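You operate a simulated robot arm through the tools that you are given. There is no shell and no other tool. Be economical: measure what you need, move in short steps, check, and stop when the job is done.

Carry out the task below with a simulated robot arm. There is one attempt and no reset: what you move stays moved.

Task
Swap the tile in the brown tray's corner for the brown one and latch the angle bar again.
Fine: new tile lengthwise, in the middle; lay the old one in the tray.

It is judged by the outcome, as a careful person would: the job done as asked, and still so three seconds after it is handed in. It fails if anything else is knocked over, pushed out of place, dropped, spilled or broken.

Robot
A 7-joint arm with a two-finger parallel gripper, fixed in place. Base frame: the origin is at the foot of the arm, x ahead of it, y to its left, z up. Units: m, rad, N and s.
With the tool pointing down near the work surface it reaches from about 0.28 to 0.68 m from the base axis. Its first joint turns from -1.152 to 1.152 rad. Payload 1.57 kg.
The TCP is the grasp point between the finger pads, 0.03 m short of the fingertips. In the tool frame z runs along the fingers and y along their closing line. Largest opening 0.11 m; finger width 0.024, thickness 0.012; the body of the gripper, 0.048 by 0.112 m, starts 0.078 m behind the TCP.
Orientation is that of the tool frame in the base frame, as a unit quaternion [w, x, y, z]. With the fingers straight down and closing along the base's y, the tool's x points along the base's -x, its y along +y and its z along -z.

Tools
- The arm moves only by the tool servo_tool. Its argument "series" is a list that holds one entry, the list of rows, each a list of 7 numbers: the shift along the tool's x, y, z in m, then the turn, a rotation vector about the tool's x, y, z in rad, then the opening, from 0 (shut) to 1 (fully open). In form: [[[dx, dy, dz, rx, ry, rz, grip], ...]]. A call has 1 to 8 rows; each row is the pose to reach, as a shift and turn from the pose commanded when the call began, along the tool's axes at that moment. Rows are played at 5 a second. More than 0.05 m and 0.15 rad between two rows, or a gripper value outside its range, and nothing of the call is played. Where a pose cannot be reached the arm comes as near as it can. A force on the tool above 90 N (or 10 N above the force at the start of the call, whichever is more), or a blocked arm, ends the call early, and 0.2 s more pass. The fingers move at their own pace (about 0.108 m/s each) and stop on an object; they squeeze with about 43 N. The grip force told is the motor's: it shows also when the fingers shut on nothing. Time passes only in rows, and 0.2 s behind the last, so rows that repeat a pose let the fingers close. The reply holds the time, the measured pose of the TCP, the force on the tool along the base axes, the opening and the grip force, in the units named above and with some noise.
- Cameras (640 x 400 px; columns grow to the right, rows downward): "scene" is fixed at [0.1754, -0.409, 1.397]; the picture's right is [0.65, -0.76, 0.00], its down [-0.56, -0.48, -0.67] and it looks along [0.51, 0.44, -0.74] (base axes); focal length 356 px, centre (320, 200). "wrist" rides on the gripper at [0.07, 0.016, -0.141] in the tool frame; the picture's right is [-0.23, 0.97, 0.00], its down [-0.86, -0.20, -0.48] and it looks along [-0.47, -0.11, 0.88] (tool axes); focal length 222 px, centre (320, 200). There is no depth. A picture from a camera that has moved, and an enlarged one, comes with that camera's place and axes in the base frame and with its lens. The place of the scene camera against the robot may be out by one fixed shift of up to 0.025 m in any direction.
- camera(camera): a new picture of that camera. The clock stands still meanwhile.
- inspect(camera, box): a new picture of the part [left, top, right, bottom] of that camera's present view, enlarged. The clock stands still meanwhile.
- sign_off(): hands the job in; it is judged then, once.

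Go step by step. Nothing tells you positions but the pictures and the camera data: compare them with the known pose of the tool, close in by small moves and look again before you grip or let go. The budget is 120 turns and 84 pictures, counting those below and the enlarged ones. Unless the task says otherwise, let go and move clear before handing in, and close with one line.

The tools are called after "Call:" by a JSON object that holds its "api" and its "payload". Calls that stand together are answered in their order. servo_tool: Moves the arm, as the interface text tells. Its arguments: {"type":"object","properties":{"series":{"type":"array"}},"required":["series"]} The other tools are called the same way: camera (camera) takes a picture; inspect (camera, box) takes an enlarged picture of a part of a camera's view; sign_off () hands the job in.

At the start:

```text
time: 0.0
tool_pos: [0.32, -0.1443, 1.1028]
orientation: [0.0, 0.0, 1.0, 0.0]
wrist_force: [0.0, -0.7, -0.2]
opening: 0.1098
grip_force: 0.0
```

scene: 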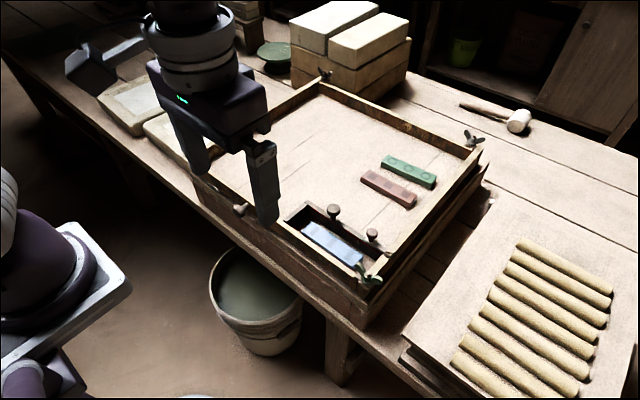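
wrist: 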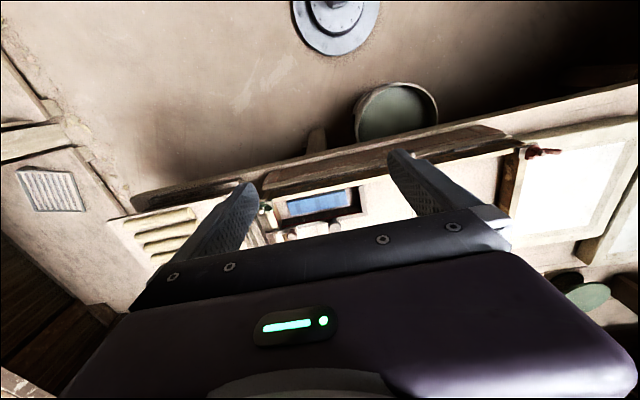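

I see a large tray with a corner pocket holding a blue tile behind an angle bar with two knobs, plus a green and a reddish-brown tile lying in the tray. I'll look closer at the corner and the tiles.

Call:
{"api": "inspect", "payload": {"camera": "scene", "box": [260, 190, 420, 300]}}

Call:
{"api": "inspect", "payload": {"camera": "scene", "box": [340, 130, 500, 230]}}

Call:
{"api": "inspect", "payload": {"camera": "wrist", "box": [240, 170, 400, 270]}}

```text
3.64 times, centred on (340, 245) of scene
camera zoom: at [0.1754, -0.409, 1.397], right [0.65, -0.76, 0.0], down [-0.56, -0.48, -0.67], along [0.51, 0.44, -0.74], focal length 1296 px, centre (247, 36)
```

zoom: 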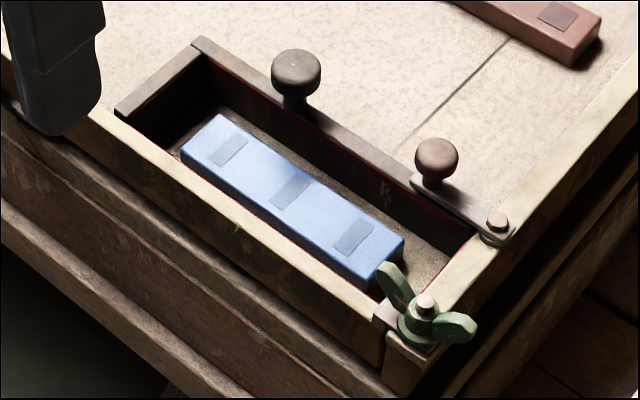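

```text
4.00 times, centred on (420, 180) of scene
camera zoom: at [0.1754, -0.409, 1.397], right [0.65, -0.76, 0.0], down [-0.56, -0.48, -0.67], along [0.51, 0.44, -0.74], focal length 1425 px, centre (-80, 280)
```

zoom: 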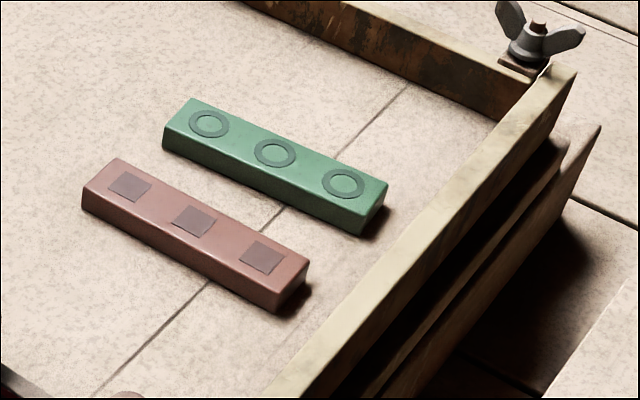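

```text
4.00 times, centred on (320, 220) of wrist
camera zoom: at [0.2518, -0.1284, 1.2447], right [0.23, 0.97, 0.0], down [0.86, -0.2, 0.48], along [0.47, -0.11, -0.88], focal length 888 px, centre (320, 120)
```

zoom: 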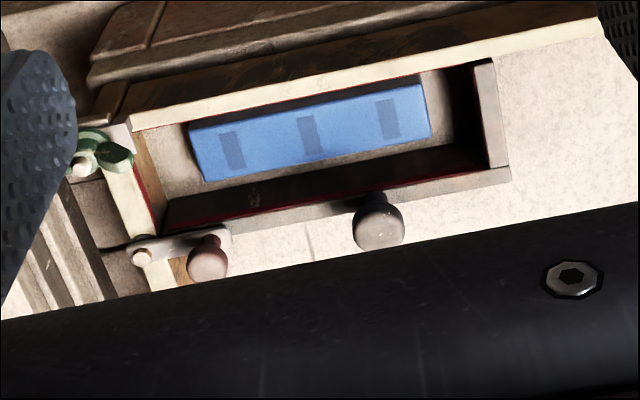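

The pocket lies near x≈0.49, y≈-0.19. I move in for a closer wrist view to triangulate.

Call:
{"api": "servo_tool", "payload": {"series": [[[-0.02, -0.015, 0.025, 0, 0, 0, 1], [-0.04, -0.03, 0.05, 0, 0, 0, 1], [-0.06, -0.045, 0.075, 0, 0, 0, 1], [-0.08, -0.06, 0.1, 0, 0, 0, 1], [-0.08, -0.06, 0.1, 0, 0, 0, 1]]]}}

Call:
{"api": "camera", "payload": {"camera": "wrist"}}

Call:
{"api": "camera", "payload": {"camera": "scene"}}

```text
time: 1.2
tool_pos: [0.4025, -0.2035, 1.004]
orientation: [0.0, 0.0, 1.0, 0.0]
wrist_force: [0.2, -0.5, -0.1]
opening: 0.11
grip_force: 0.1
```

```text
78 pictures are left
camera wrist: at [0.3332, -0.1882, 1.1448], right [0.23, 0.97, 0.0], down [0.86, -0.2, 0.48], along [0.47, -0.11, -0.88], focal length 222 px, centre (320, 200)
```

wrist: 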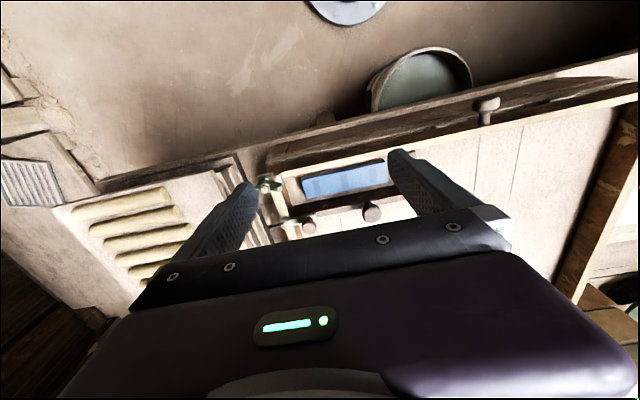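

```text
77 pictures are left
```

scene: 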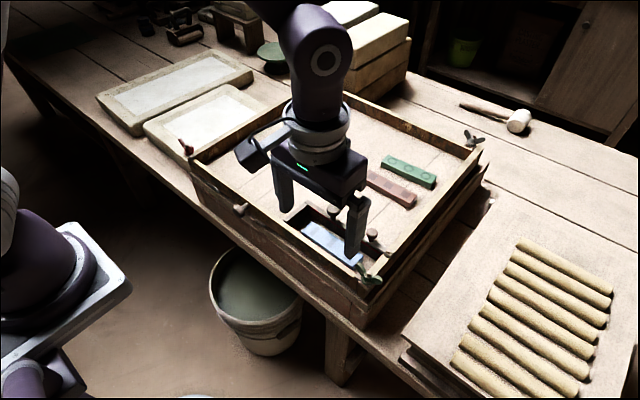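

Call:
{"api": "inspect", "payload": {"camera": "wrist", "box": [250, 140, 410, 240]}}

```text
4.00 times, centred on (330, 190) of wrist
camera zoom: at [0.3332, -0.1882, 1.1448], right [0.23, 0.97, 0.0], down [0.86, -0.2, 0.48], along [0.47, -0.11, -0.88], focal length 888 px, centre (280, 240)
```

zoom: 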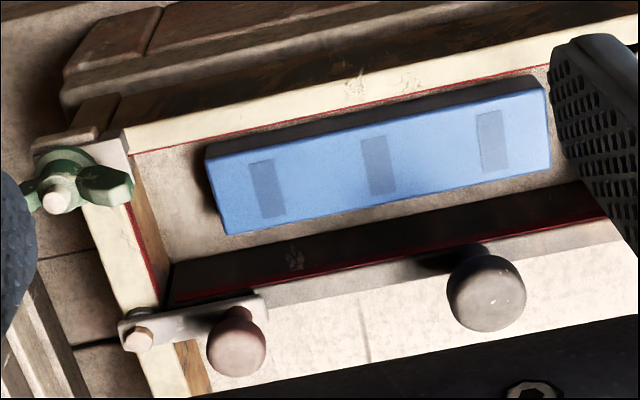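

The tile is about 116×30 mm, top at z≈0.859, wall tops ≈0.88, and the latch pivot is at about (0.50,-0.278). The pocket is too narrow for the fingers, so the bar must open; I'll look closer at how it is fixed.

Call:
{"api": "servo_tool", "payload": {"series": [[[0.015, 0.01, 0.02, 0, 0, 0, 1], [0.03, 0.02, 0.05, 0, 0, 0, 1], [0.03, 0.02, 0.05, 0, 0, 0, 1]]]}}

Call:
{"api": "inspect", "payload": {"camera": "wrist", "box": [240, 140, 420, 250]}}

Call:
{"api": "inspect", "payload": {"camera": "scene", "box": [345, 215, 405, 255]}}

```text
time: 2.0
tool_pos: [0.372, -0.1865, 0.9539]
orientation: [0.001, 0.0, 1.0, 0.0]
wrist_force: [0.2, 0.7, 0.8]
opening: 0.1101
grip_force: 0.0
```

```text
3.56 times, centred on (330, 195) of wrist
camera zoom: at [0.3028, -0.1699, 1.0955], right [0.23, 0.97, 0.0], down [0.85, -0.2, 0.48], along [0.47, -0.11, -0.88], focal length 790 px, centre (284, 218)
```

zoom: 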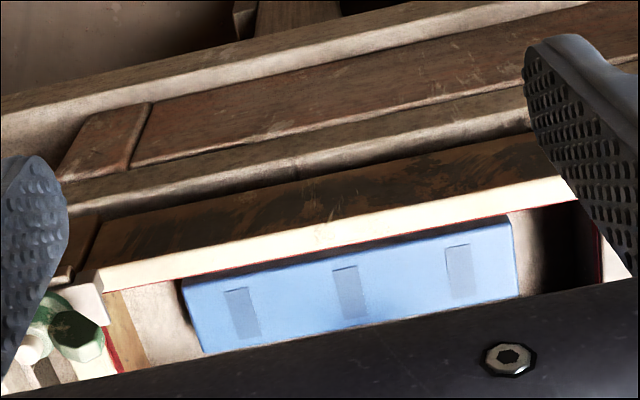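

```text
10.00 times, centred on (375, 235) of scene
camera zoom: at [0.1754, -0.409, 1.397], right [0.65, -0.76, 0.0], down [-0.56, -0.48, -0.67], along [0.51, 0.44, -0.74], focal length 3563 px, centre (-230, -150)
```

zoom: 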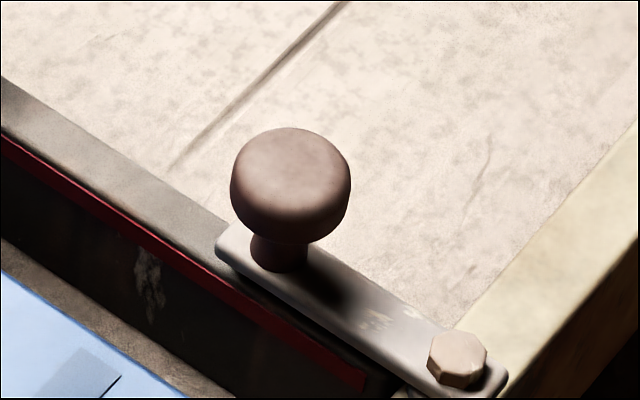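

The lever with a small knob pivots on the right wall and lies over the bar end; the bar has its own big knob. I rise and turn the gripper 90° so its camera looks from the left side, which is also the grasp orientation for the tile.

Call:
{"api": "servo_tool", "payload": {"series": [[[-0.015, 0.0125, -0.0125, 0, 0, 0.143, 1], [-0.03, 0.025, -0.025, 0, 0, 0.286, 1], [-0.045, 0.0375, -0.0375, 0, 0, 0.429, 1], [-0.06, 0.05, -0.05, 0, 0, 0.572, 1], [-0.075, 0.0625, -0.0625, 0, 0, 0.715, 1], [-0.09, 0.075, -0.075, 0, 0, 0.858, 1], [-0.105, 0.0875, -0.0875, 0, 0, 1.001, 1], [-0.12, 0.1, -0.1, 0, 0, 1.144, 1]]]}}

Call:
{"api": "servo_tool", "payload": {"series": [[[0, 0, 0, 0, 0, 0.143, 1], [0, 0, 0, 0, 0, 0.286, 1], [0, 0, 0, 0, 0, 0.4268, 1], [0, 0, 0, 0, 0, 0.4268, 1]]]}}

Call:
{"api": "camera", "payload": {"camera": "wrist"}}

```text
time: 3.8
tool_pos: [0.4908, -0.0825, 1.0546]
orientation: [0.0, 0.542, 0.84, 0.0]
wrist_force: [0.2, -0.6, -1.0]
opening: 0.1101
grip_force: 0.0
```

```text
time: 4.8
tool_pos: [0.4909, -0.083, 1.0536]
orientation: [-0.001, 0.708, 0.706, 0.0]
wrist_force: [0.2, -0.3, 0.7]
opening: 0.1099
grip_force: 0.1
```

```text
73 pictures are left
camera wrist: at [0.5081, -0.0143, 1.1947], right [0.97, -0.23, 0.0], down [-0.2, -0.85, 0.48], along [-0.11, -0.47, -0.88], focal length 222 px, centre (320, 200)
```

wrist: 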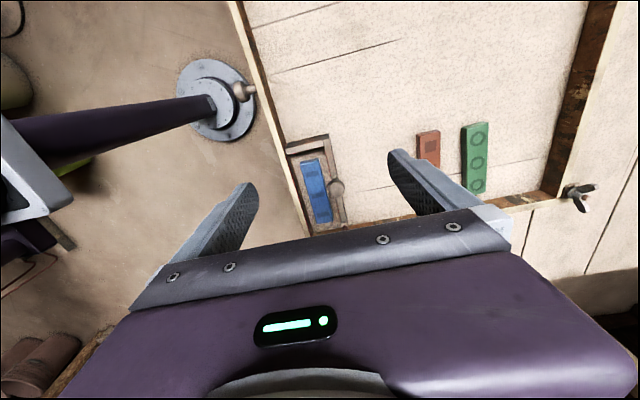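

Good view from the left; I zoom on the pocket and the tiles.

Call:
{"api": "inspect", "payload": {"camera": "wrist", "box": [265, 120, 385, 240]}}

Call:
{"api": "inspect", "payload": {"camera": "wrist", "box": [380, 100, 520, 210]}}

```text
3.33 times, centred on (325, 180) of wrist
camera zoom: at [0.5081, -0.0143, 1.1947], right [0.97, -0.23, 0.0], down [-0.2, -0.85, 0.48], along [-0.11, -0.47, -0.88], focal length 740 px, centre (303, 267)
```

zoom: 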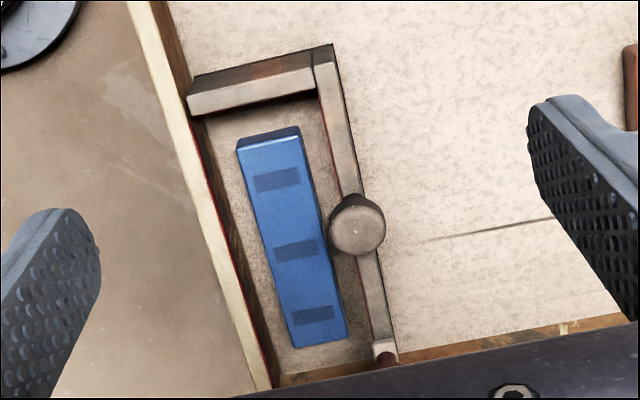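

```text
3.64 times, centred on (450, 155) of wrist
camera zoom: at [0.5081, -0.0143, 1.1947], right [0.97, -0.23, 0.0], down [-0.2, -0.85, 0.48], along [-0.11, -0.47, -0.88], focal length 808 px, centre (-153, 364)
```

zoom: 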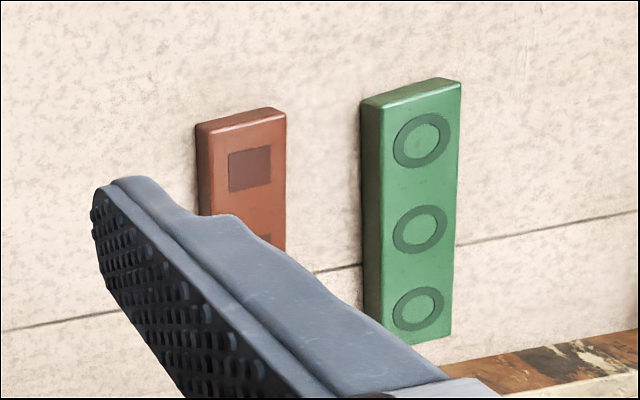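

The bar appears to be a loose L with its knob at (0.499,-0.158); the lever knob is at about (0.499,-0.242), top near z 0.905. I go above the lever knob with the fingers part open.

Call:
{"api": "servo_tool", "payload": {"series": [[[-0.032, 0.0016, 0.0, 0, 0, 0, 0.5], [-0.064, 0.0032, 0.02, 0, 0, 0, 0.5], [-0.096, 0.0048, 0.04, 0, 0, 0, 0.5], [-0.128, 0.0064, 0.06, 0, 0, 0, 0.5], [-0.159, 0.008, 0.085, 0, 0, 0, 0.5], [-0.159, 0.008, 0.1, 0, 0, 0, 0.5], [-0.159, 0.008, 0.1, 0, 0, 0, 0.5]]]}}

Call:
{"api": "inspect", "payload": {"camera": "scene", "box": [310, 170, 430, 270]}}

Call:
{"api": "camera", "payload": {"camera": "wrist"}}

```text
time: 6.4
tool_pos: [0.4983, -0.2423, 0.9535]
orientation: [0.0, 0.707, 0.707, 0.0]
wrist_force: [-0.1, -1.2, 0.4]
opening: 0.0553
grip_force: 0.1
```

```text
4.00 times, centred on (370, 220) of scene
camera zoom: at [0.1754, -0.4091, 1.397], right [0.65, -0.76, 0.0], down [-0.56, -0.48, -0.67], along [0.51, 0.44, -0.74], focal length 1425 px, centre (120, 120)
```

zoom: 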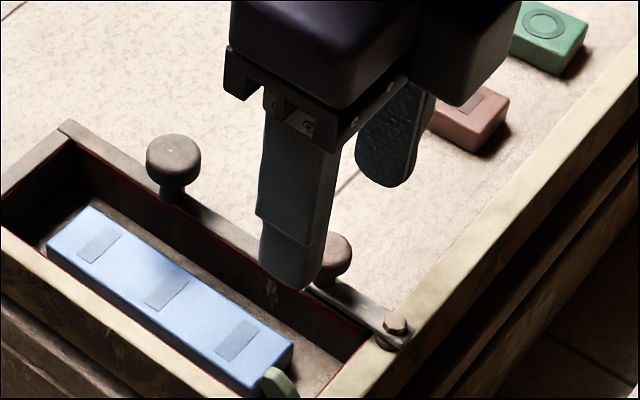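

```text
69 pictures are left
camera wrist: at [0.515, -0.1727, 1.0954], right [0.97, -0.23, 0.0], down [-0.2, -0.86, 0.48], along [-0.11, -0.47, -0.88], focal length 222 px, centre (320, 200)
```

wrist: 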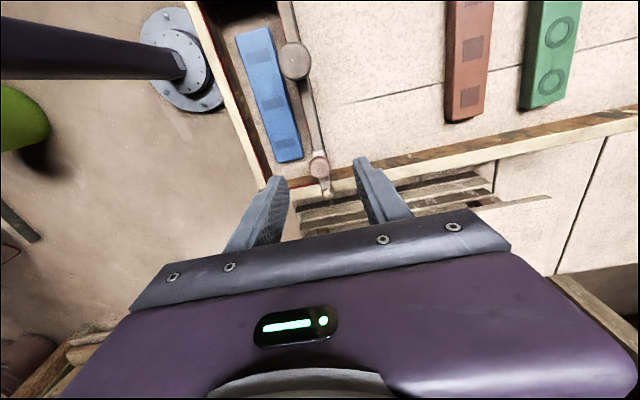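

The knob at (0.498,-0.240) is centred between the fingers; I descend so only the tips surround the knob.

Call:
{"api": "servo_tool", "payload": {"series": [[[0.002, 0, 0.015, 0, 0, 0, 0.5], [0.002, 0, 0.03, 0, 0, 0, 0.5], [0.002, 0, 0.037, 0, 0, 0, 0.5], [0.002, 0, 0.037, 0, 0, 0, 0.5]]]}}

Call:
{"api": "inspect", "payload": {"camera": "scene", "box": [330, 200, 410, 260]}}

Call:
{"api": "inspect", "payload": {"camera": "wrist", "box": [250, 120, 410, 240]}}

```text
time: 7.4
tool_pos: [0.4986, -0.2399, 0.9166]
orientation: [0.0, 0.707, 0.707, 0.0]
wrist_force: [0.7, -0.1, -0.3]
opening: 0.055
grip_force: 0.1
```

```text
6.67 times, centred on (370, 230) of scene
camera zoom: at [0.1754, -0.409, 1.397], right [0.65, -0.76, 0.0], down [-0.56, -0.48, -0.67], along [0.51, 0.44, -0.74], focal length 2375 px, centre (-13, 0)
```

zoom: 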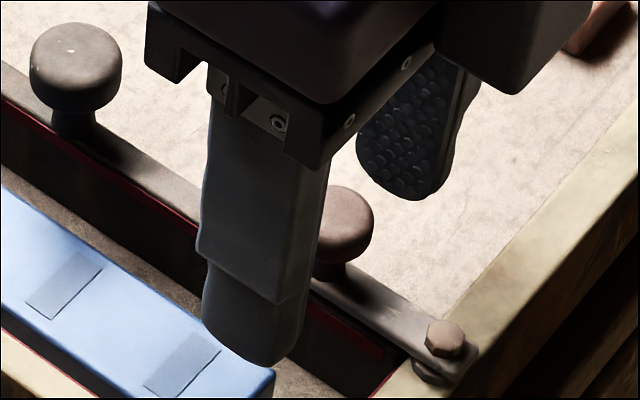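

```text
3.33 times, centred on (330, 180) of wrist
camera zoom: at [0.5152, -0.1712, 1.0579], right [0.97, -0.23, 0.0], down [-0.2, -0.86, 0.48], along [-0.11, -0.47, -0.88], focal length 740 px, centre (287, 267)
```

zoom: 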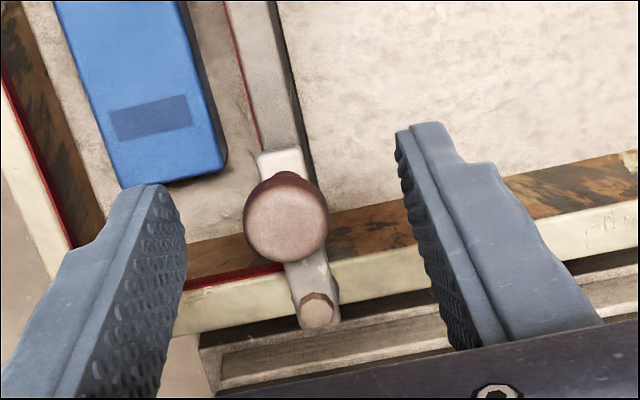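

Well centred. Closing on the knob.

Call:
{"api": "servo_tool", "payload": {"series": [[[0, 0, 0, 0, 0, 0, 0.3], [0, 0, 0, 0, 0, 0, 0.1], [0, 0, 0, 0, 0, 0, 0.1], [0, 0, 0, 0, 0, 0, 0.1]]]}}

```text
time: 8.4
tool_pos: [0.4976, -0.241, 0.9166]
orientation: [0.0, 0.707, 0.707, -0.001]
wrist_force: [0.3, 0.1, -1.6]
opening: 0.0187
grip_force: 33.3
```

Gripped (18.7 mm). I start swinging the lever about its bolt toward +x, watching the force.

Call:
{"api": "servo_tool", "payload": {"series": [[[-0.0004, 0.005, 0, 0, 0, 0.14, 0.1], [-0.0014, 0.0099, 0, 0, 0, 0.28, 0.1], [-0.0031, 0.0147, 0, 0, 0, 0.42, 0.1]]]}}

Call:
{"api": "inspect", "payload": {"camera": "scene", "box": [330, 200, 410, 260]}}

```text
time: 9.2
tool_pos: [0.5138, -0.2448, 0.9163]
orientation: [0.0, 0.839, 0.544, 0.0]
wrist_force: [-2.4, 1.9, -0.9]
opening: 0.0192
grip_force: 32.8
```

```text
6.67 times, centred on (370, 230) of scene
camera zoom: at [0.1754, -0.409, 1.397], right [0.65, -0.76, 0.0], down [-0.56, -0.48, -0.67], along [0.51, 0.44, -0.74], focal length 2375 px, centre (-13, 0)
```

zoom: 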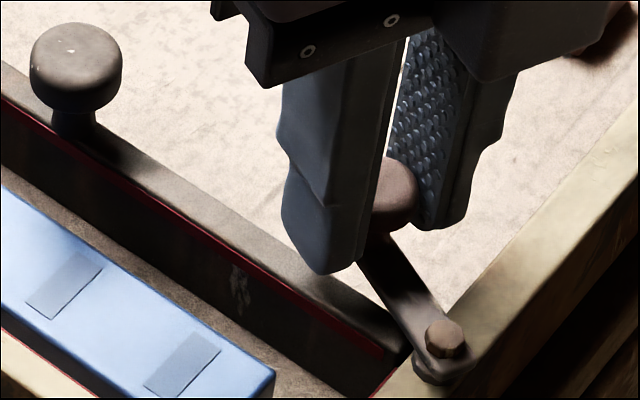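

The lever swings freely. I continue to about 88°.

Call:
{"api": "servo_tool", "payload": {"series": [[[-0.0004, 0.005, 0, 0, 0, 0.14, 0.1], [-0.0014, 0.0099, 0, 0, 0, 0.28, 0.1], [-0.0031, 0.0147, 0, 0, 0, 0.42, 0.1], [-0.0055, 0.0191, 0, 0, 0, 0.56, 0.1], [-0.0085, 0.0232, 0, 0, 0, 0.7, 0.1], [-0.012, 0.0268, 0, 0, 0, 0.84, 0.1], [-0.0159, 0.0299, 0, 0, 0, 0.98, 0.1], [-0.0203, 0.0324, 0, 0, 0, 1.12, 0.1]]]}}

Call:
{"api": "inspect", "payload": {"camera": "scene", "box": [330, 190, 430, 260]}}

```text
time: 11.0
tool_pos: [0.5347, -0.2768, 0.9169]
orientation: [0.001, 1.0, 0.014, 0.001]
wrist_force: [1.9, -3.9, 11.6]
opening: 0.0191
grip_force: 33.5
```

```text
5.71 times, centred on (380, 225) of scene
camera zoom: at [0.1753, -0.409, 1.397], right [0.65, -0.76, 0.0], down [-0.56, -0.48, -0.67], along [0.51, 0.44, -0.74], focal length 2036 px, centre (-23, 57)
```

zoom: 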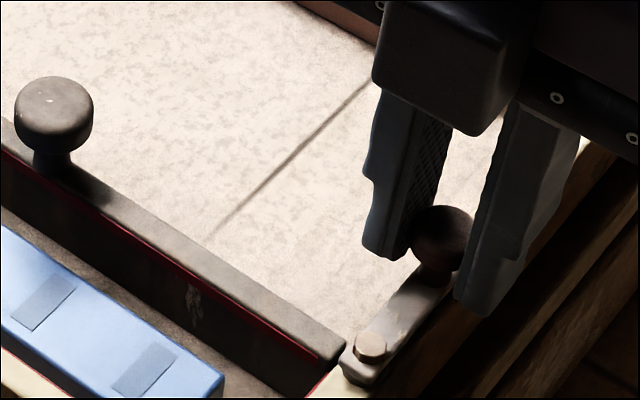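

Latch is open. I release, rise, and turn back toward the bar's knob.

Call:
{"api": "servo_tool", "payload": {"series": [[[0, 0, 0, 0, 0, 0, 0.3], [0, 0, 0, 0, 0, 0, 0.45], [0, 0, -0.02, 0, 0, 0, 0.45], [0, 0, -0.05, 0, 0, 0, 0.45]]]}}

Call:
{"api": "servo_tool", "payload": {"series": [[[-0.004, -0.015, 0, 0, 0, -0.14, 0.45], [-0.008, -0.03, 0, 0, 0, -0.28, 0.45], [-0.012, -0.045, 0, 0, 0, -0.42, 0.45], [-0.016, -0.06, 0, 0, 0, -0.56, 0.45], [-0.02, -0.075, 0, 0, 0, -0.7, 0.45], [-0.024, -0.09, 0, 0, 0, -0.84, 0.45], [-0.03, -0.105, 0, 0, 0, -0.98, 0.45], [-0.035, -0.119, 0, 0, 0, -1.12, 0.45]]]}}

Call:
{"api": "servo_tool", "payload": {"series": [[[0, 0, 0, 0, 0, -0.14, 0.45], [0, 0, 0, 0, 0, -0.28, 0.45], [0, 0, 0, 0, 0, -0.42, 0.45], [0, 0, 0, 0, 0, -0.42, 0.45]]]}}

Call:
{"api": "camera", "payload": {"camera": "wrist"}}

Call:
{"api": "inspect", "payload": {"camera": "scene", "box": [300, 180, 420, 260]}}

```text
time: 12.0
tool_pos: [0.5347, -0.2747, 0.9662]
orientation: [0.0, 1.0, 0.016, 0.0]
wrist_force: [0.4, -0.1, 0.0]
opening: 0.0494
grip_force: 0.0
```

```text
time: 13.8
tool_pos: [0.4971, -0.159, 0.9654]
orientation: [0.0, 0.838, 0.545, 0.0]
wrist_force: [0.2, 0.4, 0.1]
opening: 0.0495
grip_force: 0.1
```

```text
time: 14.8
tool_pos: [0.4966, -0.1588, 0.9673]
orientation: [0.0, 0.707, 0.708, 0.0]
wrist_force: [0.3, -0.7, -0.5]
opening: 0.0495
grip_force: 0.0
```

```text
64 pictures are left
camera wrist: at [0.5132, -0.0887, 1.1078], right [0.97, -0.23, 0.0], down [-0.2, -0.86, 0.48], along [-0.11, -0.47, -0.88], focal length 222 px, centre (320, 200)
```

wrist: 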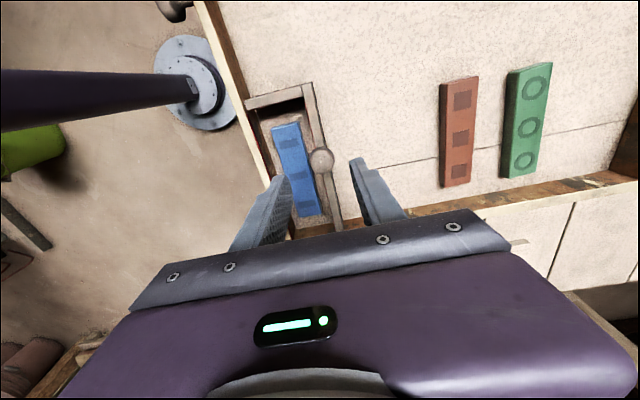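

```text
5.00 times, centred on (360, 220) of scene
camera zoom: at [0.1754, -0.409, 1.397], right [0.65, -0.76, 0.0], down [-0.56, -0.48, -0.67], along [0.51, 0.44, -0.74], focal length 1781 px, centre (120, 100)
```

zoom: 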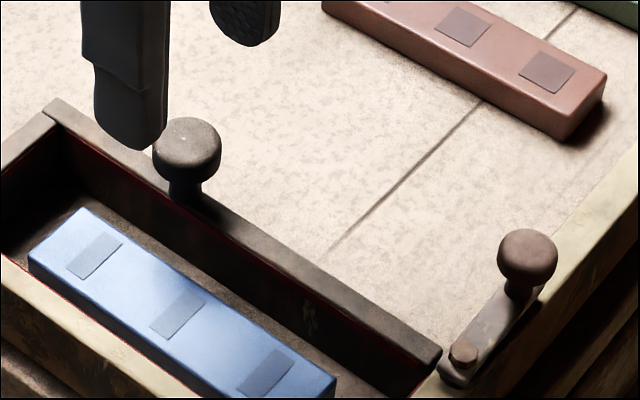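

Knob of the bar is at (0.4985,-0.156). I descend onto it and grip.

Call:
{"api": "servo_tool", "payload": {"series": [[[0.003, 0.002, 0.02, 0, 0, 0, 0.45], [0.003, 0.002, 0.04, 0, 0, 0, 0.45], [0.003, 0.002, 0.053, 0, 0, 0, 0.45], [0.003, 0.002, 0.053, 0, 0, 0, 0.1], [0.003, 0.002, 0.053, 0, 0, 0, 0.1], [0.003, 0.002, 0.053, 0, 0, 0, 0.1]]]}}

Call:
{"api": "inspect", "payload": {"camera": "scene", "box": [280, 180, 400, 260]}}

```text
time: 16.2
tool_pos: [0.4997, -0.1555, 0.9128]
orientation: [-0.001, 0.707, 0.707, 0.0]
wrist_force: [-0.7, 0.0, 2.3]
opening: 0.0241
grip_force: 36.1
```

```text
5.00 times, centred on (340, 220) of scene
camera zoom: at [0.1754, -0.409, 1.397], right [0.65, -0.76, 0.0], down [-0.56, -0.48, -0.67], along [0.51, 0.44, -0.74], focal length 1781 px, centre (220, 100)
```

zoom: 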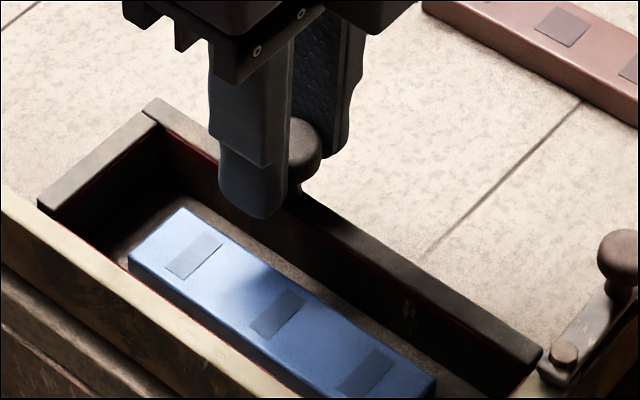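

Gripped (24 mm). I try a gentle 8 mm lift and check whether the bar comes freely.

Call:
{"api": "servo_tool", "payload": {"series": [[[0, 0, -0.002, 0, 0, 0, 0.1], [0, 0, -0.004, 0, 0, 0, 0.1], [0, 0, -0.006, 0, 0, 0, 0.1], [0, 0, -0.008, 0, 0, 0, 0.1]]]}}

Call:
{"api": "inspect", "payload": {"camera": "scene", "box": [280, 180, 400, 260]}}

```text
time: 17.2
tool_pos: [0.5005, -0.1566, 0.9209]
orientation: [0.001, 0.707, 0.707, 0.0]
wrist_force: [-0.8, -0.8, -5.6]
opening: 0.0239
grip_force: 35.7
```

```text
5.00 times, centred on (340, 220) of scene
camera zoom: at [0.1755, -0.4091, 1.397], right [0.65, -0.76, 0.0], down [-0.56, -0.48, -0.67], along [0.51, 0.44, -0.74], focal length 1781 px, centre (220, 100)
```

zoom: 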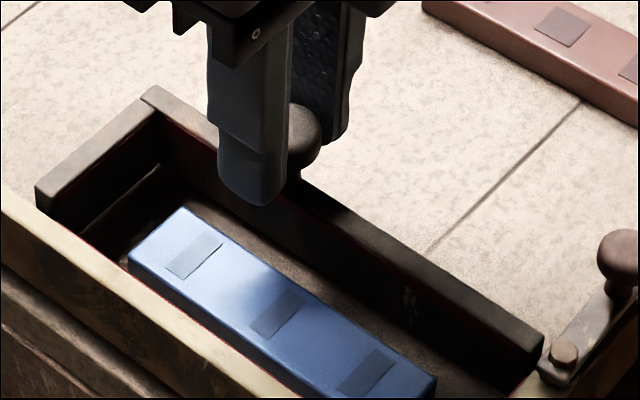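

The bar lifts free. I'll carry it up and set it down inside the tray farther left (+y), shifted 3 cm in x.

Call:
{"api": "servo_tool", "payload": {"series": [[[0, 0, -0.025, 0, 0, 0, 0.1], [0, 0, -0.05, 0, 0, 0, 0.1], [0.035, 0.006, -0.06, 0, 0, 0, 0.1], [0.075, 0.015, -0.06, 0, 0, 0, 0.1], [0.115, 0.024, -0.06, 0, 0, 0, 0.1], [0.155, 0.03, -0.06, 0, 0, 0, 0.1], [0.2, 0.03, -0.06, 0, 0, 0, 0.1], [0.2, 0.03, -0.06, 0, 0, 0, 0.1]]]}}

Call:
{"api": "camera", "payload": {"camera": "scene"}}

Call:
{"api": "camera", "payload": {"camera": "wrist"}}

```text
time: 19.0
tool_pos: [0.5288, 0.0425, 0.9812]
orientation: [0.0, 0.707, 0.707, -0.001]
wrist_force: [-0.3, 0.6, -5.4]
opening: 0.0238
grip_force: 35.8
```

```text
60 pictures are left
```

scene: 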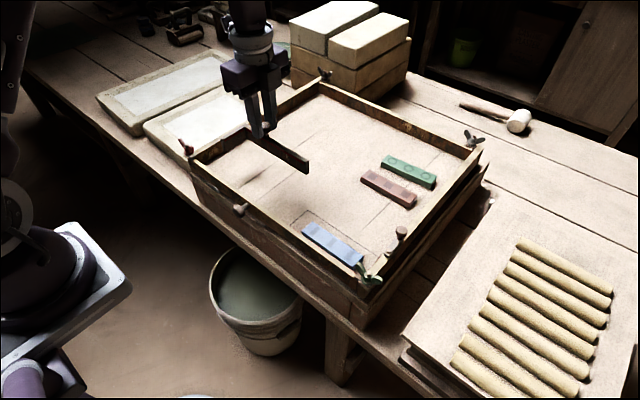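

```text
59 pictures are left
camera wrist: at [0.5459, 0.1122, 1.1228], right [0.97, -0.23, 0.0], down [-0.2, -0.85, 0.48], along [-0.11, -0.47, -0.88], focal length 222 px, centre (320, 200)
```

wrist: 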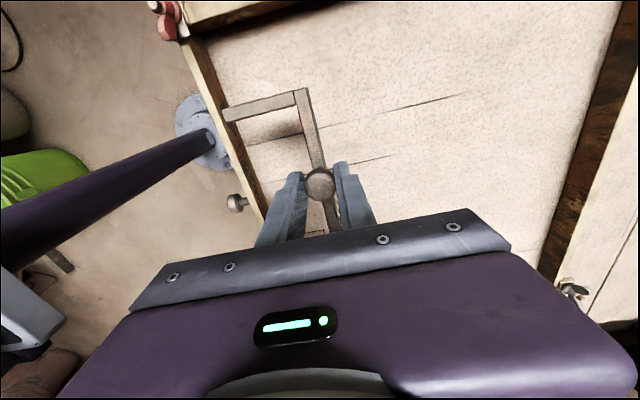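

The bar is clear with space under it. I lower it by 67 mm and release.

Call:
{"api": "servo_tool", "payload": {"series": [[[0, 0, 0.025, 0, 0, 0, 0.1], [0, 0, 0.045, 0, 0, 0, 0.1], [0, 0, 0.06, 0, 0, 0, 0.1], [0, 0, 0.067, 0, 0, 0, 0.1], [0, 0, 0.067, 0, 0, 0, 0.1]]]}}

Call:
{"api": "inspect", "payload": {"camera": "scene", "box": [200, 90, 340, 200]}}

```text
time: 20.2
tool_pos: [0.5293, 0.0448, 0.9148]
orientation: [0.0, 0.707, 0.707, 0.0]
wrist_force: [0.3, -0.1, -5.5]
opening: 0.0238
grip_force: 36.0
```

```text
3.64 times, centred on (270, 145) of scene
camera zoom: at [0.1755, -0.409, 1.397], right [0.65, -0.76, 0.0], down [-0.56, -0.48, -0.67], along [0.51, 0.44, -0.74], focal length 1296 px, centre (502, 400)
```

zoom: 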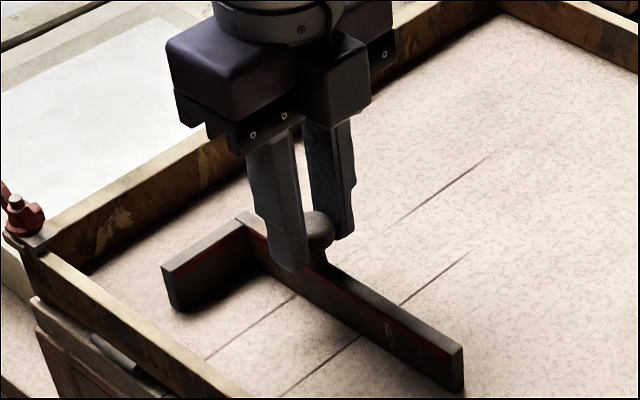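

Still 1–2 mm in the air. I lower until it takes the weight, then open and rise.

Call:
{"api": "servo_tool", "payload": {"series": [[[0, 0, 0.001, 0, 0, 0, 0.1], [0, 0, 0.002, 0, 0, 0, 0.1], [0, 0, 0.0025, 0, 0, 0, 0.1]]]}}

```text
time: 21.0
tool_pos: [0.5295, 0.0445, 0.9121]
orientation: [0.0, 0.707, 0.707, 0.001]
wrist_force: [1.6, 2.8, 25.0]
opening: 0.024
grip_force: 35.9
```

It rests on the floor. Release, rise, and move over the blue tile.

Call:
{"api": "servo_tool", "payload": {"series": [[[0, 0, -0.001, 0, 0, 0, 0.2], [0, 0, -0.001, 0, 0, 0, 0.45], [0, 0, -0.02, 0, 0, 0, 0.45], [0, 0, -0.06, 0, 0, 0, 0.45]]]}}

Call:
{"api": "servo_tool", "payload": {"series": [[[-0.04, -0.012, 0, 0, 0, 0, 0.5], [-0.08, -0.024, 0, 0, 0, 0, 0.5], [-0.12, -0.036, 0, 0, 0, 0, 0.5], [-0.16, -0.048, 0, 0, 0, 0, 0.5], [-0.2, -0.06, 0, 0, 0, 0, 0.5], [-0.228, -0.066, 0, 0, 0, 0, 0.5], [-0.228, -0.066, 0, 0, 0, 0, 0.5]]]}}

Call:
{"api": "inspect", "payload": {"camera": "wrist", "box": [240, 110, 400, 230]}}

Call:
{"api": "camera", "payload": {"camera": "scene"}}

```text
time: 22.0
tool_pos: [0.5291, 0.0445, 0.9717]
orientation: [0.0, 0.707, 0.707, 0.0]
wrist_force: [-0.4, -0.3, 0.2]
opening: 0.0496
grip_force: 0.0
```

```text
time: 23.6
tool_pos: [0.4627, -0.1838, 0.9713]
orientation: [0.0, 0.707, 0.707, 0.0]
wrist_force: [0.8, 0.7, 0.0]
opening: 0.0549
grip_force: 0.0
```

```text
3.33 times, centred on (320, 170) of wrist
camera zoom: at [0.4786, -0.1148, 1.1126], right [0.97, -0.23, 0.0], down [-0.2, -0.86, 0.48], along [-0.11, -0.47, -0.88], focal length 740 px, centre (320, 300)
```

zoom: 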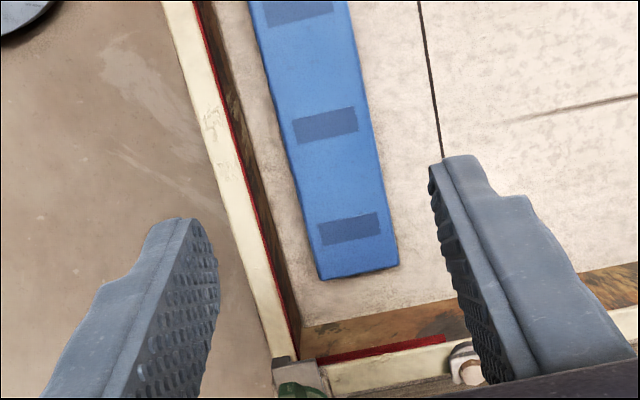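

```text
56 pictures are left
```

scene: 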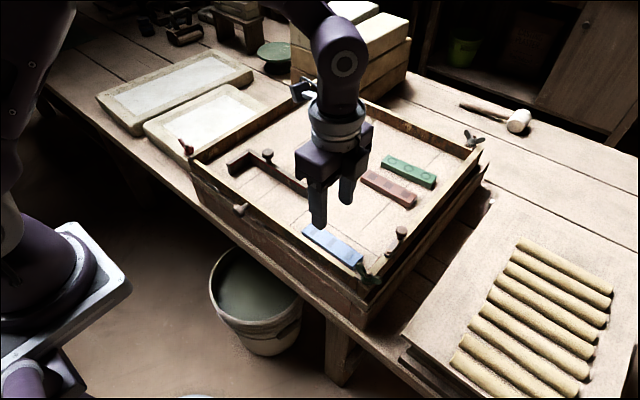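

The bar stands safely aside. The blue tile (x 0.449–0.479) leaves only ~14 mm to the near wall, too tight for a finger, so I'll first drag it +x from above with the closed fingertips.

Call:
{"api": "servo_tool", "payload": {"series": [[[0, 0.001, 0.02, 0, 0, 0, 0.2], [0, 0.001, 0.05, 0, 0, 0, 0.0], [0, 0.001, 0.075, 0, 0, 0, 0.0], [0, 0.001, 0.081, 0, 0, 0, 0.0], [0, 0.001, 0.083, 0, 0, 0, 0.0]]]}}

```text
time: 24.8
tool_pos: [0.4634, -0.1823, 0.8871]
orientation: [0.0, 0.708, 0.707, 0.0]
wrist_force: [-0.3, 0.3, 3.2]
opening: 0.0
grip_force: 21.5
```

Light contact. I press a bit more and drag 16 mm in +x.

Call:
{"api": "servo_tool", "payload": {"series": [[[0, 0, 0.0012, 0, 0, 0, 0], [0, 0.004, 0.0014, 0, 0, 0, 0], [0, 0.008, 0.0014, 0, 0, 0, 0], [0, 0.012, 0.0014, 0, 0, 0, 0], [0, 0.016, 0.0014, 0, 0, 0, 0], [0, 0.018, 0.0014, 0, 0, 0, 0]]]}}

Call:
{"api": "inspect", "payload": {"camera": "scene", "box": [280, 190, 400, 280]}}

```text
time: 26.2
tool_pos: [0.4801, -0.1845, 0.8876]
orientation: [0.0, 0.707, 0.707, 0.0]
wrist_force: [-17.4, -4.5, 40.2]
opening: 0.0003
grip_force: 21.3
```

```text
4.44 times, centred on (340, 235) of scene
camera zoom: at [0.1744, -0.4089, 1.3972], right [0.65, -0.76, 0.0], down [-0.56, -0.48, -0.67], along [0.51, 0.44, -0.74], focal length 1584 px, centre (231, 44)
```

zoom: 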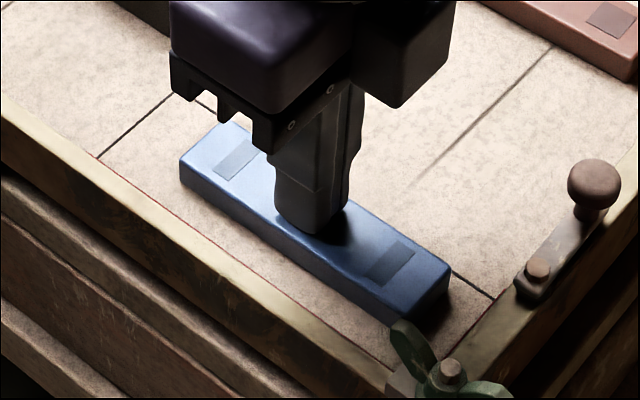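

The tile dragged along. I rise, open, and look.

Call:
{"api": "servo_tool", "payload": {"series": [[[0, 0.018, -0.005, 0, 0, 0, 0], [0, 0.018, -0.04, 0, 0, 0, 0.2], [0, 0.018, -0.06, 0, 0, 0, 0.5], [0, 0.018, -0.06, 0, 0, 0, 0.5]]]}}

Call:
{"api": "inspect", "payload": {"camera": "wrist", "box": [240, 110, 400, 230]}}

```text
time: 27.2
tool_pos: [0.4981, -0.1847, 0.9485]
orientation: [0.0, 0.707, 0.707, 0.0]
wrist_force: [-1.0, 0.0, 0.8]
opening: 0.0548
grip_force: 0.0
```

```text
3.33 times, centred on (320, 170) of wrist
camera zoom: at [0.5158, -0.1147, 1.0893], right [0.97, -0.23, 0.0], down [-0.2, -0.86, 0.48], along [-0.11, -0.47, -0.88], focal length 740 px, centre (320, 300)
```

zoom: 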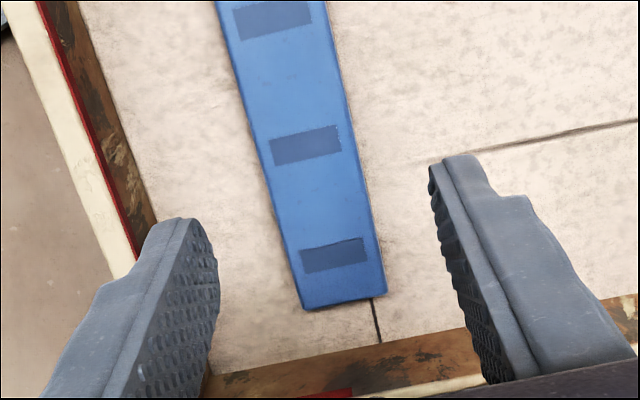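

Tile centre is now ≈(0.4955,-0.182). I descend and grip it across its width.

Call:
{"api": "servo_tool", "payload": {"series": [[[0.003, -0.0025, 0.03, 0, 0, 0, 0.5], [0.003, -0.0025, 0.06, 0, 0, 0, 0.5], [0.003, -0.0025, 0.0725, 0, 0, 0, 0.5], [0.003, -0.0025, 0.0725, 0, 0, 0, 0.2], [0.003, -0.0025, 0.0725, 0, 0, 0, 0.2], [0.003, -0.0025, 0.0725, 0, 0, 0, 0.2]]]}}

Call:
{"api": "inspect", "payload": {"camera": "scene", "box": [280, 180, 400, 270]}}

```text
time: 28.6
tool_pos: [0.4957, -0.1808, 0.8731]
orientation: [-0.001, 0.707, 0.707, 0.0]
wrist_force: [-0.3, -0.9, 0.0]
opening: 0.0314
grip_force: 40.3
```

```text
4.44 times, centred on (340, 225) of scene
camera zoom: at [0.1754, -0.4091, 1.397], right [0.65, -0.76, 0.0], down [-0.56, -0.48, -0.67], along [0.51, 0.44, -0.74], focal length 1584 px, centre (231, 89)
```

zoom: 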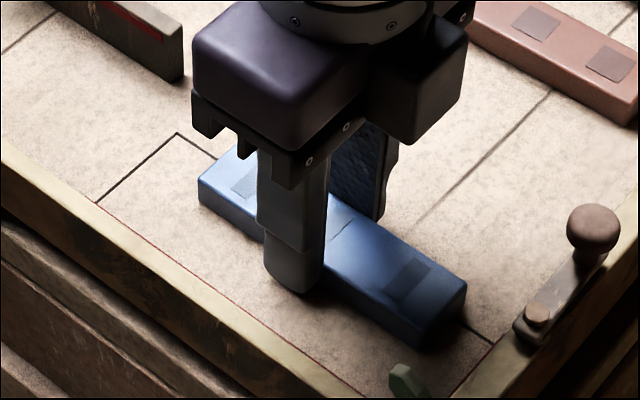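

Gripped at 31 mm. I lift and carry it to a free spot in the tray at about (0.60, 0.03).

Call:
{"api": "servo_tool", "payload": {"series": [[[0, 0, -0.03, 0, 0, 0, 0.2], [0, 0, -0.065, 0, 0, 0, 0.2], [0.036, 0.018, -0.065, 0, 0, 0, 0.2], [0.072, 0.036, -0.065, 0, 0, 0, 0.2], [0.108, 0.054, -0.065, 0, 0, 0, 0.2], [0.144, 0.072, -0.065, 0, 0, 0, 0.2], [0.18, 0.09, -0.065, 0, 0, 0, 0.2], [0.212, 0.105, -0.065, 0, 0, 0, 0.2]]]}}

Call:
{"api": "camera", "payload": {"camera": "scene"}}

```text
time: 30.4
tool_pos: [0.6031, 0.0343, 0.9389]
orientation: [0.0, 0.707, 0.707, 0.0]
wrist_force: [-1.1, 0.1, -1.0]
opening: 0.0309
grip_force: 40.1
```

```text
52 pictures are left
```

scene: 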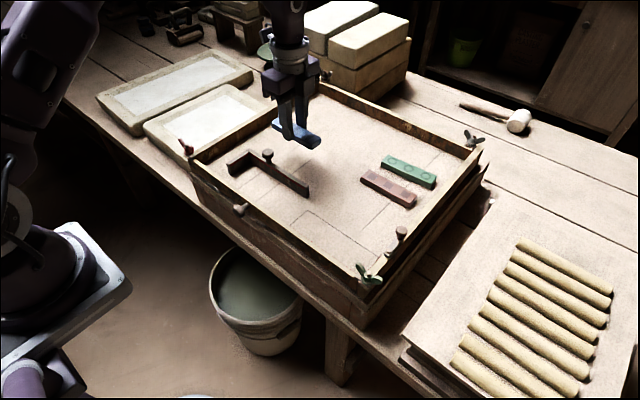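

Lower it to the floor and release.

Call:
{"api": "servo_tool", "payload": {"series": [[[0, 0, 0.03, 0, 0, 0, 0.2], [0, 0, 0.055, 0, 0, 0, 0.2], [0, 0, 0.064, 0, 0, 0, 0.2], [0, 0, 0.065, 0, 0, 0, 0.2], [0, 0, 0.0655, 0, 0, 0, 0.2]]]}}

Call:
{"api": "inspect", "payload": {"camera": "scene", "box": [230, 90, 370, 190]}}

```text
time: 31.6
tool_pos: [0.6014, 0.0315, 0.8748]
orientation: [0.0, 0.707, 0.708, 0.001]
wrist_force: [-0.5, -0.2, -1.3]
opening: 0.0312
grip_force: 40.2
```

```text
4.00 times, centred on (300, 140) of scene
camera zoom: at [0.1754, -0.409, 1.397], right [0.65, -0.76, 0.0], down [-0.56, -0.48, -0.67], along [0.51, 0.44, -0.74], focal length 1425 px, centre (400, 440)
```

zoom: 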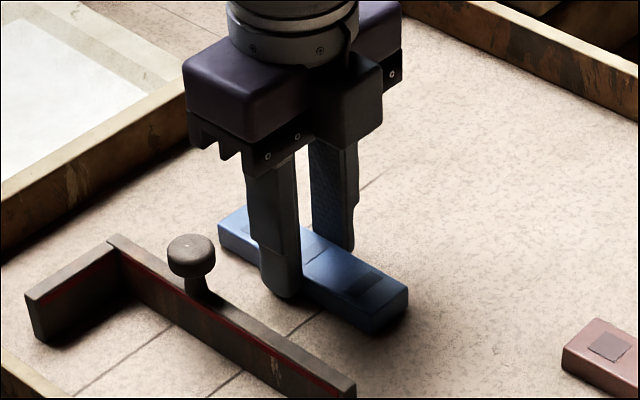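

Call:
{"api": "servo_tool", "payload": {"series": [[[0, 0, 0.001, 0, 0, 0, 0.2], [0, 0, 0.002, 0, 0, 0, 0.2]]]}}

```text
time: 32.2
tool_pos: [0.6017, 0.0306, 0.8734]
orientation: [0.001, 0.707, 0.707, 0.001]
wrist_force: [-4.8, 0.4, 16.8]
opening: 0.0312
grip_force: 39.8
```

It stands on the floor. Release, rise, and go above the brown tile.

Call:
{"api": "servo_tool", "payload": {"series": [[[0, 0, -0.001, 0, 0, 0, 0.3], [0, 0, -0.001, 0, 0, 0, 0.45], [0, 0, -0.03, 0, 0, 0, 0.45], [0, 0, -0.075, 0, 0, 0, 0.45]]]}}

Call:
{"api": "servo_tool", "payload": {"series": [[[-0.04, 0.008, 0, 0, 0, 0, 0.45], [-0.08, 0.016, 0, 0, 0, 0, 0.45], [-0.12, 0.024, 0, 0, 0, 0, 0.45], [-0.16, 0.032, 0, 0, 0, 0, 0.45], [-0.19, 0.04, 0, 0, 0, 0, 0.45], [-0.19, 0.045, 0, 0, 0, 0, 0.45], [-0.19, 0.045, 0, 0, 0, 0, 0.45]]]}}

Call:
{"api": "inspect", "payload": {"camera": "wrist", "box": [240, 80, 400, 220]}}

Call:
{"api": "inspect", "payload": {"camera": "scene", "box": [260, 90, 460, 230]}}

```text
time: 33.2
tool_pos: [0.6037, 0.0318, 0.949]
orientation: [0.0, 0.708, 0.707, 0.0]
wrist_force: [-0.4, -0.7, -0.3]
opening: 0.0494
grip_force: 0.0
```

```text
time: 34.8
tool_pos: [0.6464, -0.1572, 0.9501]
orientation: [0.001, 0.707, 0.707, -0.001]
wrist_force: [0.1, -0.1, -0.2]
opening: 0.0496
grip_force: 0.1
```

```text
2.86 times, centred on (320, 150) of wrist
camera zoom: at [0.6629, -0.0883, 1.0907], right [0.97, -0.23, 0.0], down [-0.2, -0.86, 0.48], along [-0.11, -0.47, -0.88], focal length 635 px, centre (320, 343)
```

zoom: 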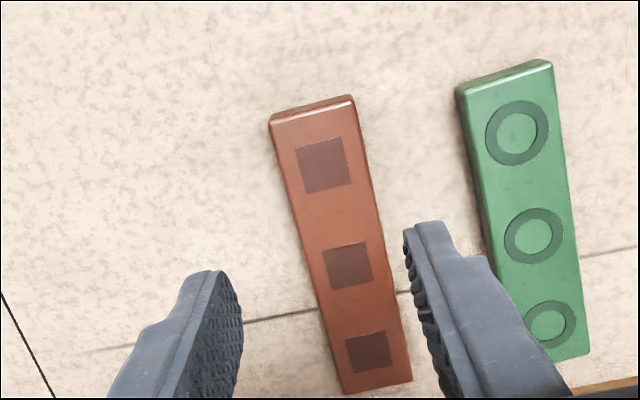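

```text
2.86 times, centred on (360, 160) of scene
camera zoom: at [0.1754, -0.4091, 1.397], right [0.65, -0.76, 0.0], down [-0.56, -0.48, -0.67], along [0.51, 0.44, -0.74], focal length 1018 px, centre (206, 314)
```

zoom: 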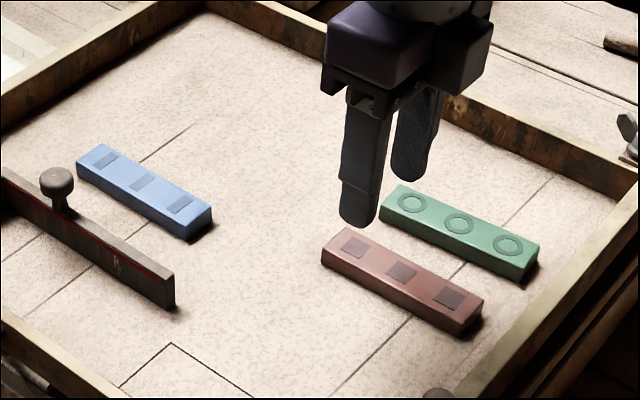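

Brown tile centre is ≈(0.653,-0.181), aligned with y. I grip it at y≈-0.17 (near the reach limit).

Call:
{"api": "servo_tool", "payload": {"series": [[[-0.013, 0.006, 0.03, 0, 0, 0, 0.45], [-0.013, 0.006, 0.055, 0, 0, 0, 0.45], [-0.013, 0.006, 0.07, 0, 0, 0, 0.45], [-0.013, 0.006, 0.0755, 0, 0, 0, 0.45], [-0.013, 0.006, 0.0755, 0, 0, 0, 0.45]]]}}

Call:
{"api": "inspect", "payload": {"camera": "wrist", "box": [240, 80, 400, 220]}}

```text
time: 36.0
tool_pos: [0.6522, -0.1714, 0.8731]
orientation: [0.0, 0.707, 0.707, 0.001]
wrist_force: [-0.1, 0.3, -0.3]
opening: 0.0496
grip_force: 0.1
```

```text
2.86 times, centred on (320, 150) of wrist
camera zoom: at [0.6697, -0.102, 1.0136], right [0.97, -0.23, 0.0], down [-0.2, -0.85, 0.48], along [-0.11, -0.47, -0.88], focal length 635 px, centre (320, 343)
```

zoom: 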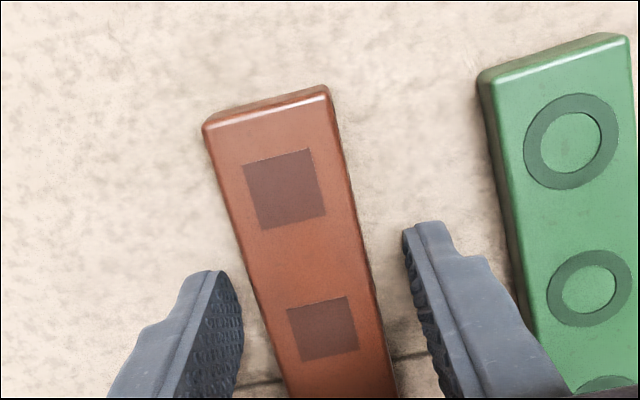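

Centred; I close, lift and check.

Call:
{"api": "servo_tool", "payload": {"series": [[[0, 0, 0, 0, 0, 0, 0.2], [0, 0, 0, 0, 0, 0, 0.2], [0, 0, 0, 0, 0, 0, 0.2], [0, 0, -0.02, 0, 0, 0, 0.2], [0, 0, -0.05, 0, 0, 0, 0.2], [0, 0, -0.07, 0, 0, 0, 0.2]]]}}

Call:
{"api": "servo_tool", "payload": {"series": [[[0, -0.04, 0, 0, 0, 0, 0.2], [0, -0.08, 0, 0, 0, 0, 0.2], [-0.001, -0.12, 0, 0, 0, 0, 0.2], [-0.002, -0.15, 0, 0, 0, 0, 0.2], [-0.002, -0.175, 0, 0, 0, 0, 0.2], [-0.002, -0.175, 0, 0, 0, 0, 0.2]]]}}

Call:
{"api": "inspect", "payload": {"camera": "wrist", "box": [230, 80, 400, 220]}}

Call:
{"api": "inspect", "payload": {"camera": "scene", "box": [270, 160, 430, 280]}}

```text
time: 37.4
tool_pos: [0.6545, -0.1693, 0.9417]
orientation: [-0.001, 0.707, 0.707, 0.0]
wrist_force: [0.2, 0.1, -1.9]
opening: 0.0311
grip_force: 39.8
```

```text
time: 38.8
tool_pos: [0.4755, -0.1709, 0.9428]
orientation: [0.0, 0.708, 0.706, 0.0]
wrist_force: [0.5, 0.9, -1.5]
opening: 0.0315
grip_force: 40.0
```

```text
2.86 times, centred on (315, 150) of wrist
camera zoom: at [0.4926, -0.1023, 1.0835], right [0.97, -0.23, 0.0], down [-0.2, -0.85, 0.48], along [-0.11, -0.47, -0.88], focal length 635 px, centre (334, 343)
```

zoom: 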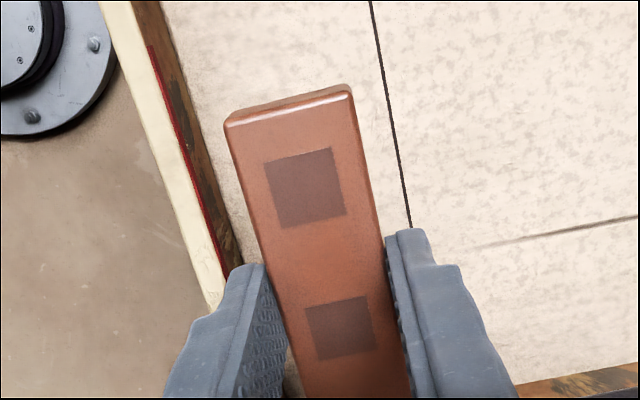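

```text
3.33 times, centred on (350, 220) of scene
camera zoom: at [0.1754, -0.4091, 1.397], right [0.65, -0.76, 0.0], down [-0.56, -0.48, -0.67], along [0.51, 0.44, -0.74], focal length 1188 px, centre (220, 133)
```

zoom: 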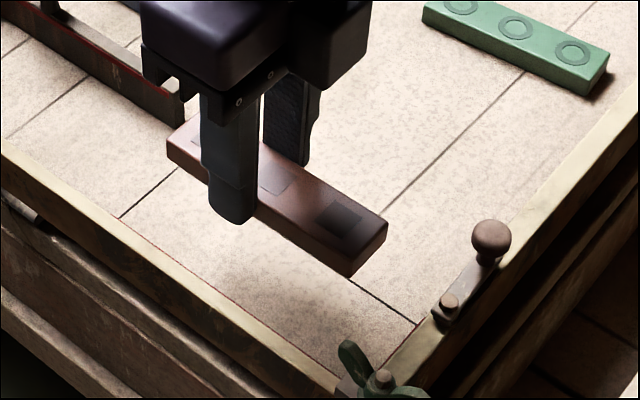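

Lower it at (0.475,-0.173), release a bit, then look.

Call:
{"api": "servo_tool", "payload": {"series": [[[-0.002, 0, 0.03, 0, 0, 0, 0.2], [-0.002, 0, 0.055, 0, 0, 0, 0.2], [-0.002, 0, 0.067, 0, 0, 0, 0.2], [-0.002, 0, 0.0695, 0, 0, 0, 0.2], [-0.002, 0, 0.0705, 0, 0, 0, 0.2]]]}}

```text
time: 40.0
tool_pos: [0.4786, -0.1756, 0.8711]
orientation: [0.001, 0.707, 0.707, 0.001]
wrist_force: [-4.6, 5.6, 27.6]
opening: 0.0312
grip_force: 40.2
```

Contact with the floor. I release (small opening to keep off the wall), rise and look.

Call:
{"api": "servo_tool", "payload": {"series": [[[0, 0, -0.001, 0, 0, 0, 0.35], [0, 0, -0.001, 0, 0, 0, 0.35], [0, 0, -0.03, 0, 0, 0, 0.4], [0, 0, -0.08, 0, 0, 0, 0.4], [0, 0, -0.08, 0, 0, 0, 0.0], [0, 0, -0.08, 0, 0, 0, 0.0]]]}}

Call:
{"api": "inspect", "payload": {"camera": "wrist", "box": [230, 80, 400, 220]}}

Call:
{"api": "inspect", "payload": {"camera": "scene", "box": [270, 180, 410, 280]}}

```text
time: 41.4
tool_pos: [0.4779, -0.1757, 0.9517]
orientation: [0.001, 0.707, 0.707, 0.0]
wrist_force: [-0.2, -0.4, 0.0]
opening: 0.0001
grip_force: 20.9
```

```text
2.86 times, centred on (315, 150) of wrist
camera zoom: at [0.4949, -0.1058, 1.0917], right [0.97, -0.23, 0.0], down [-0.2, -0.86, 0.48], along [-0.11, -0.47, -0.88], focal length 635 px, centre (334, 343)
```

zoom: 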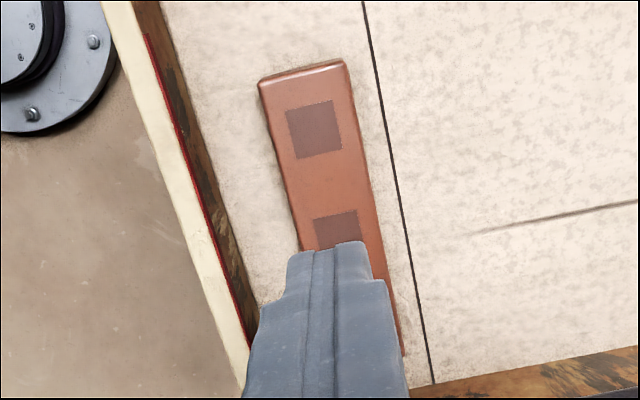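

```text
4.00 times, centred on (340, 230) of scene
camera zoom: at [0.1754, -0.409, 1.397], right [0.65, -0.76, 0.0], down [-0.56, -0.48, -0.67], along [0.51, 0.44, -0.74], focal length 1425 px, centre (240, 80)
```

zoom: 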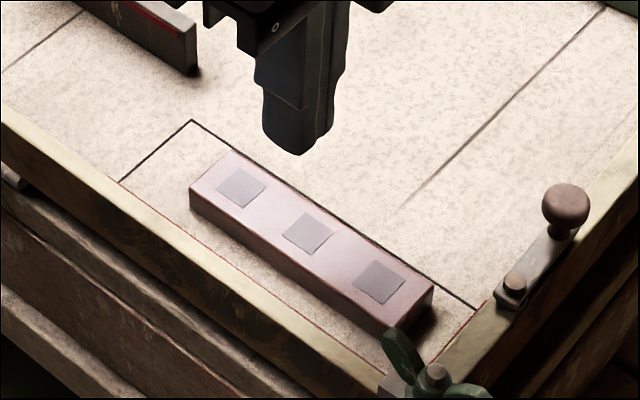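

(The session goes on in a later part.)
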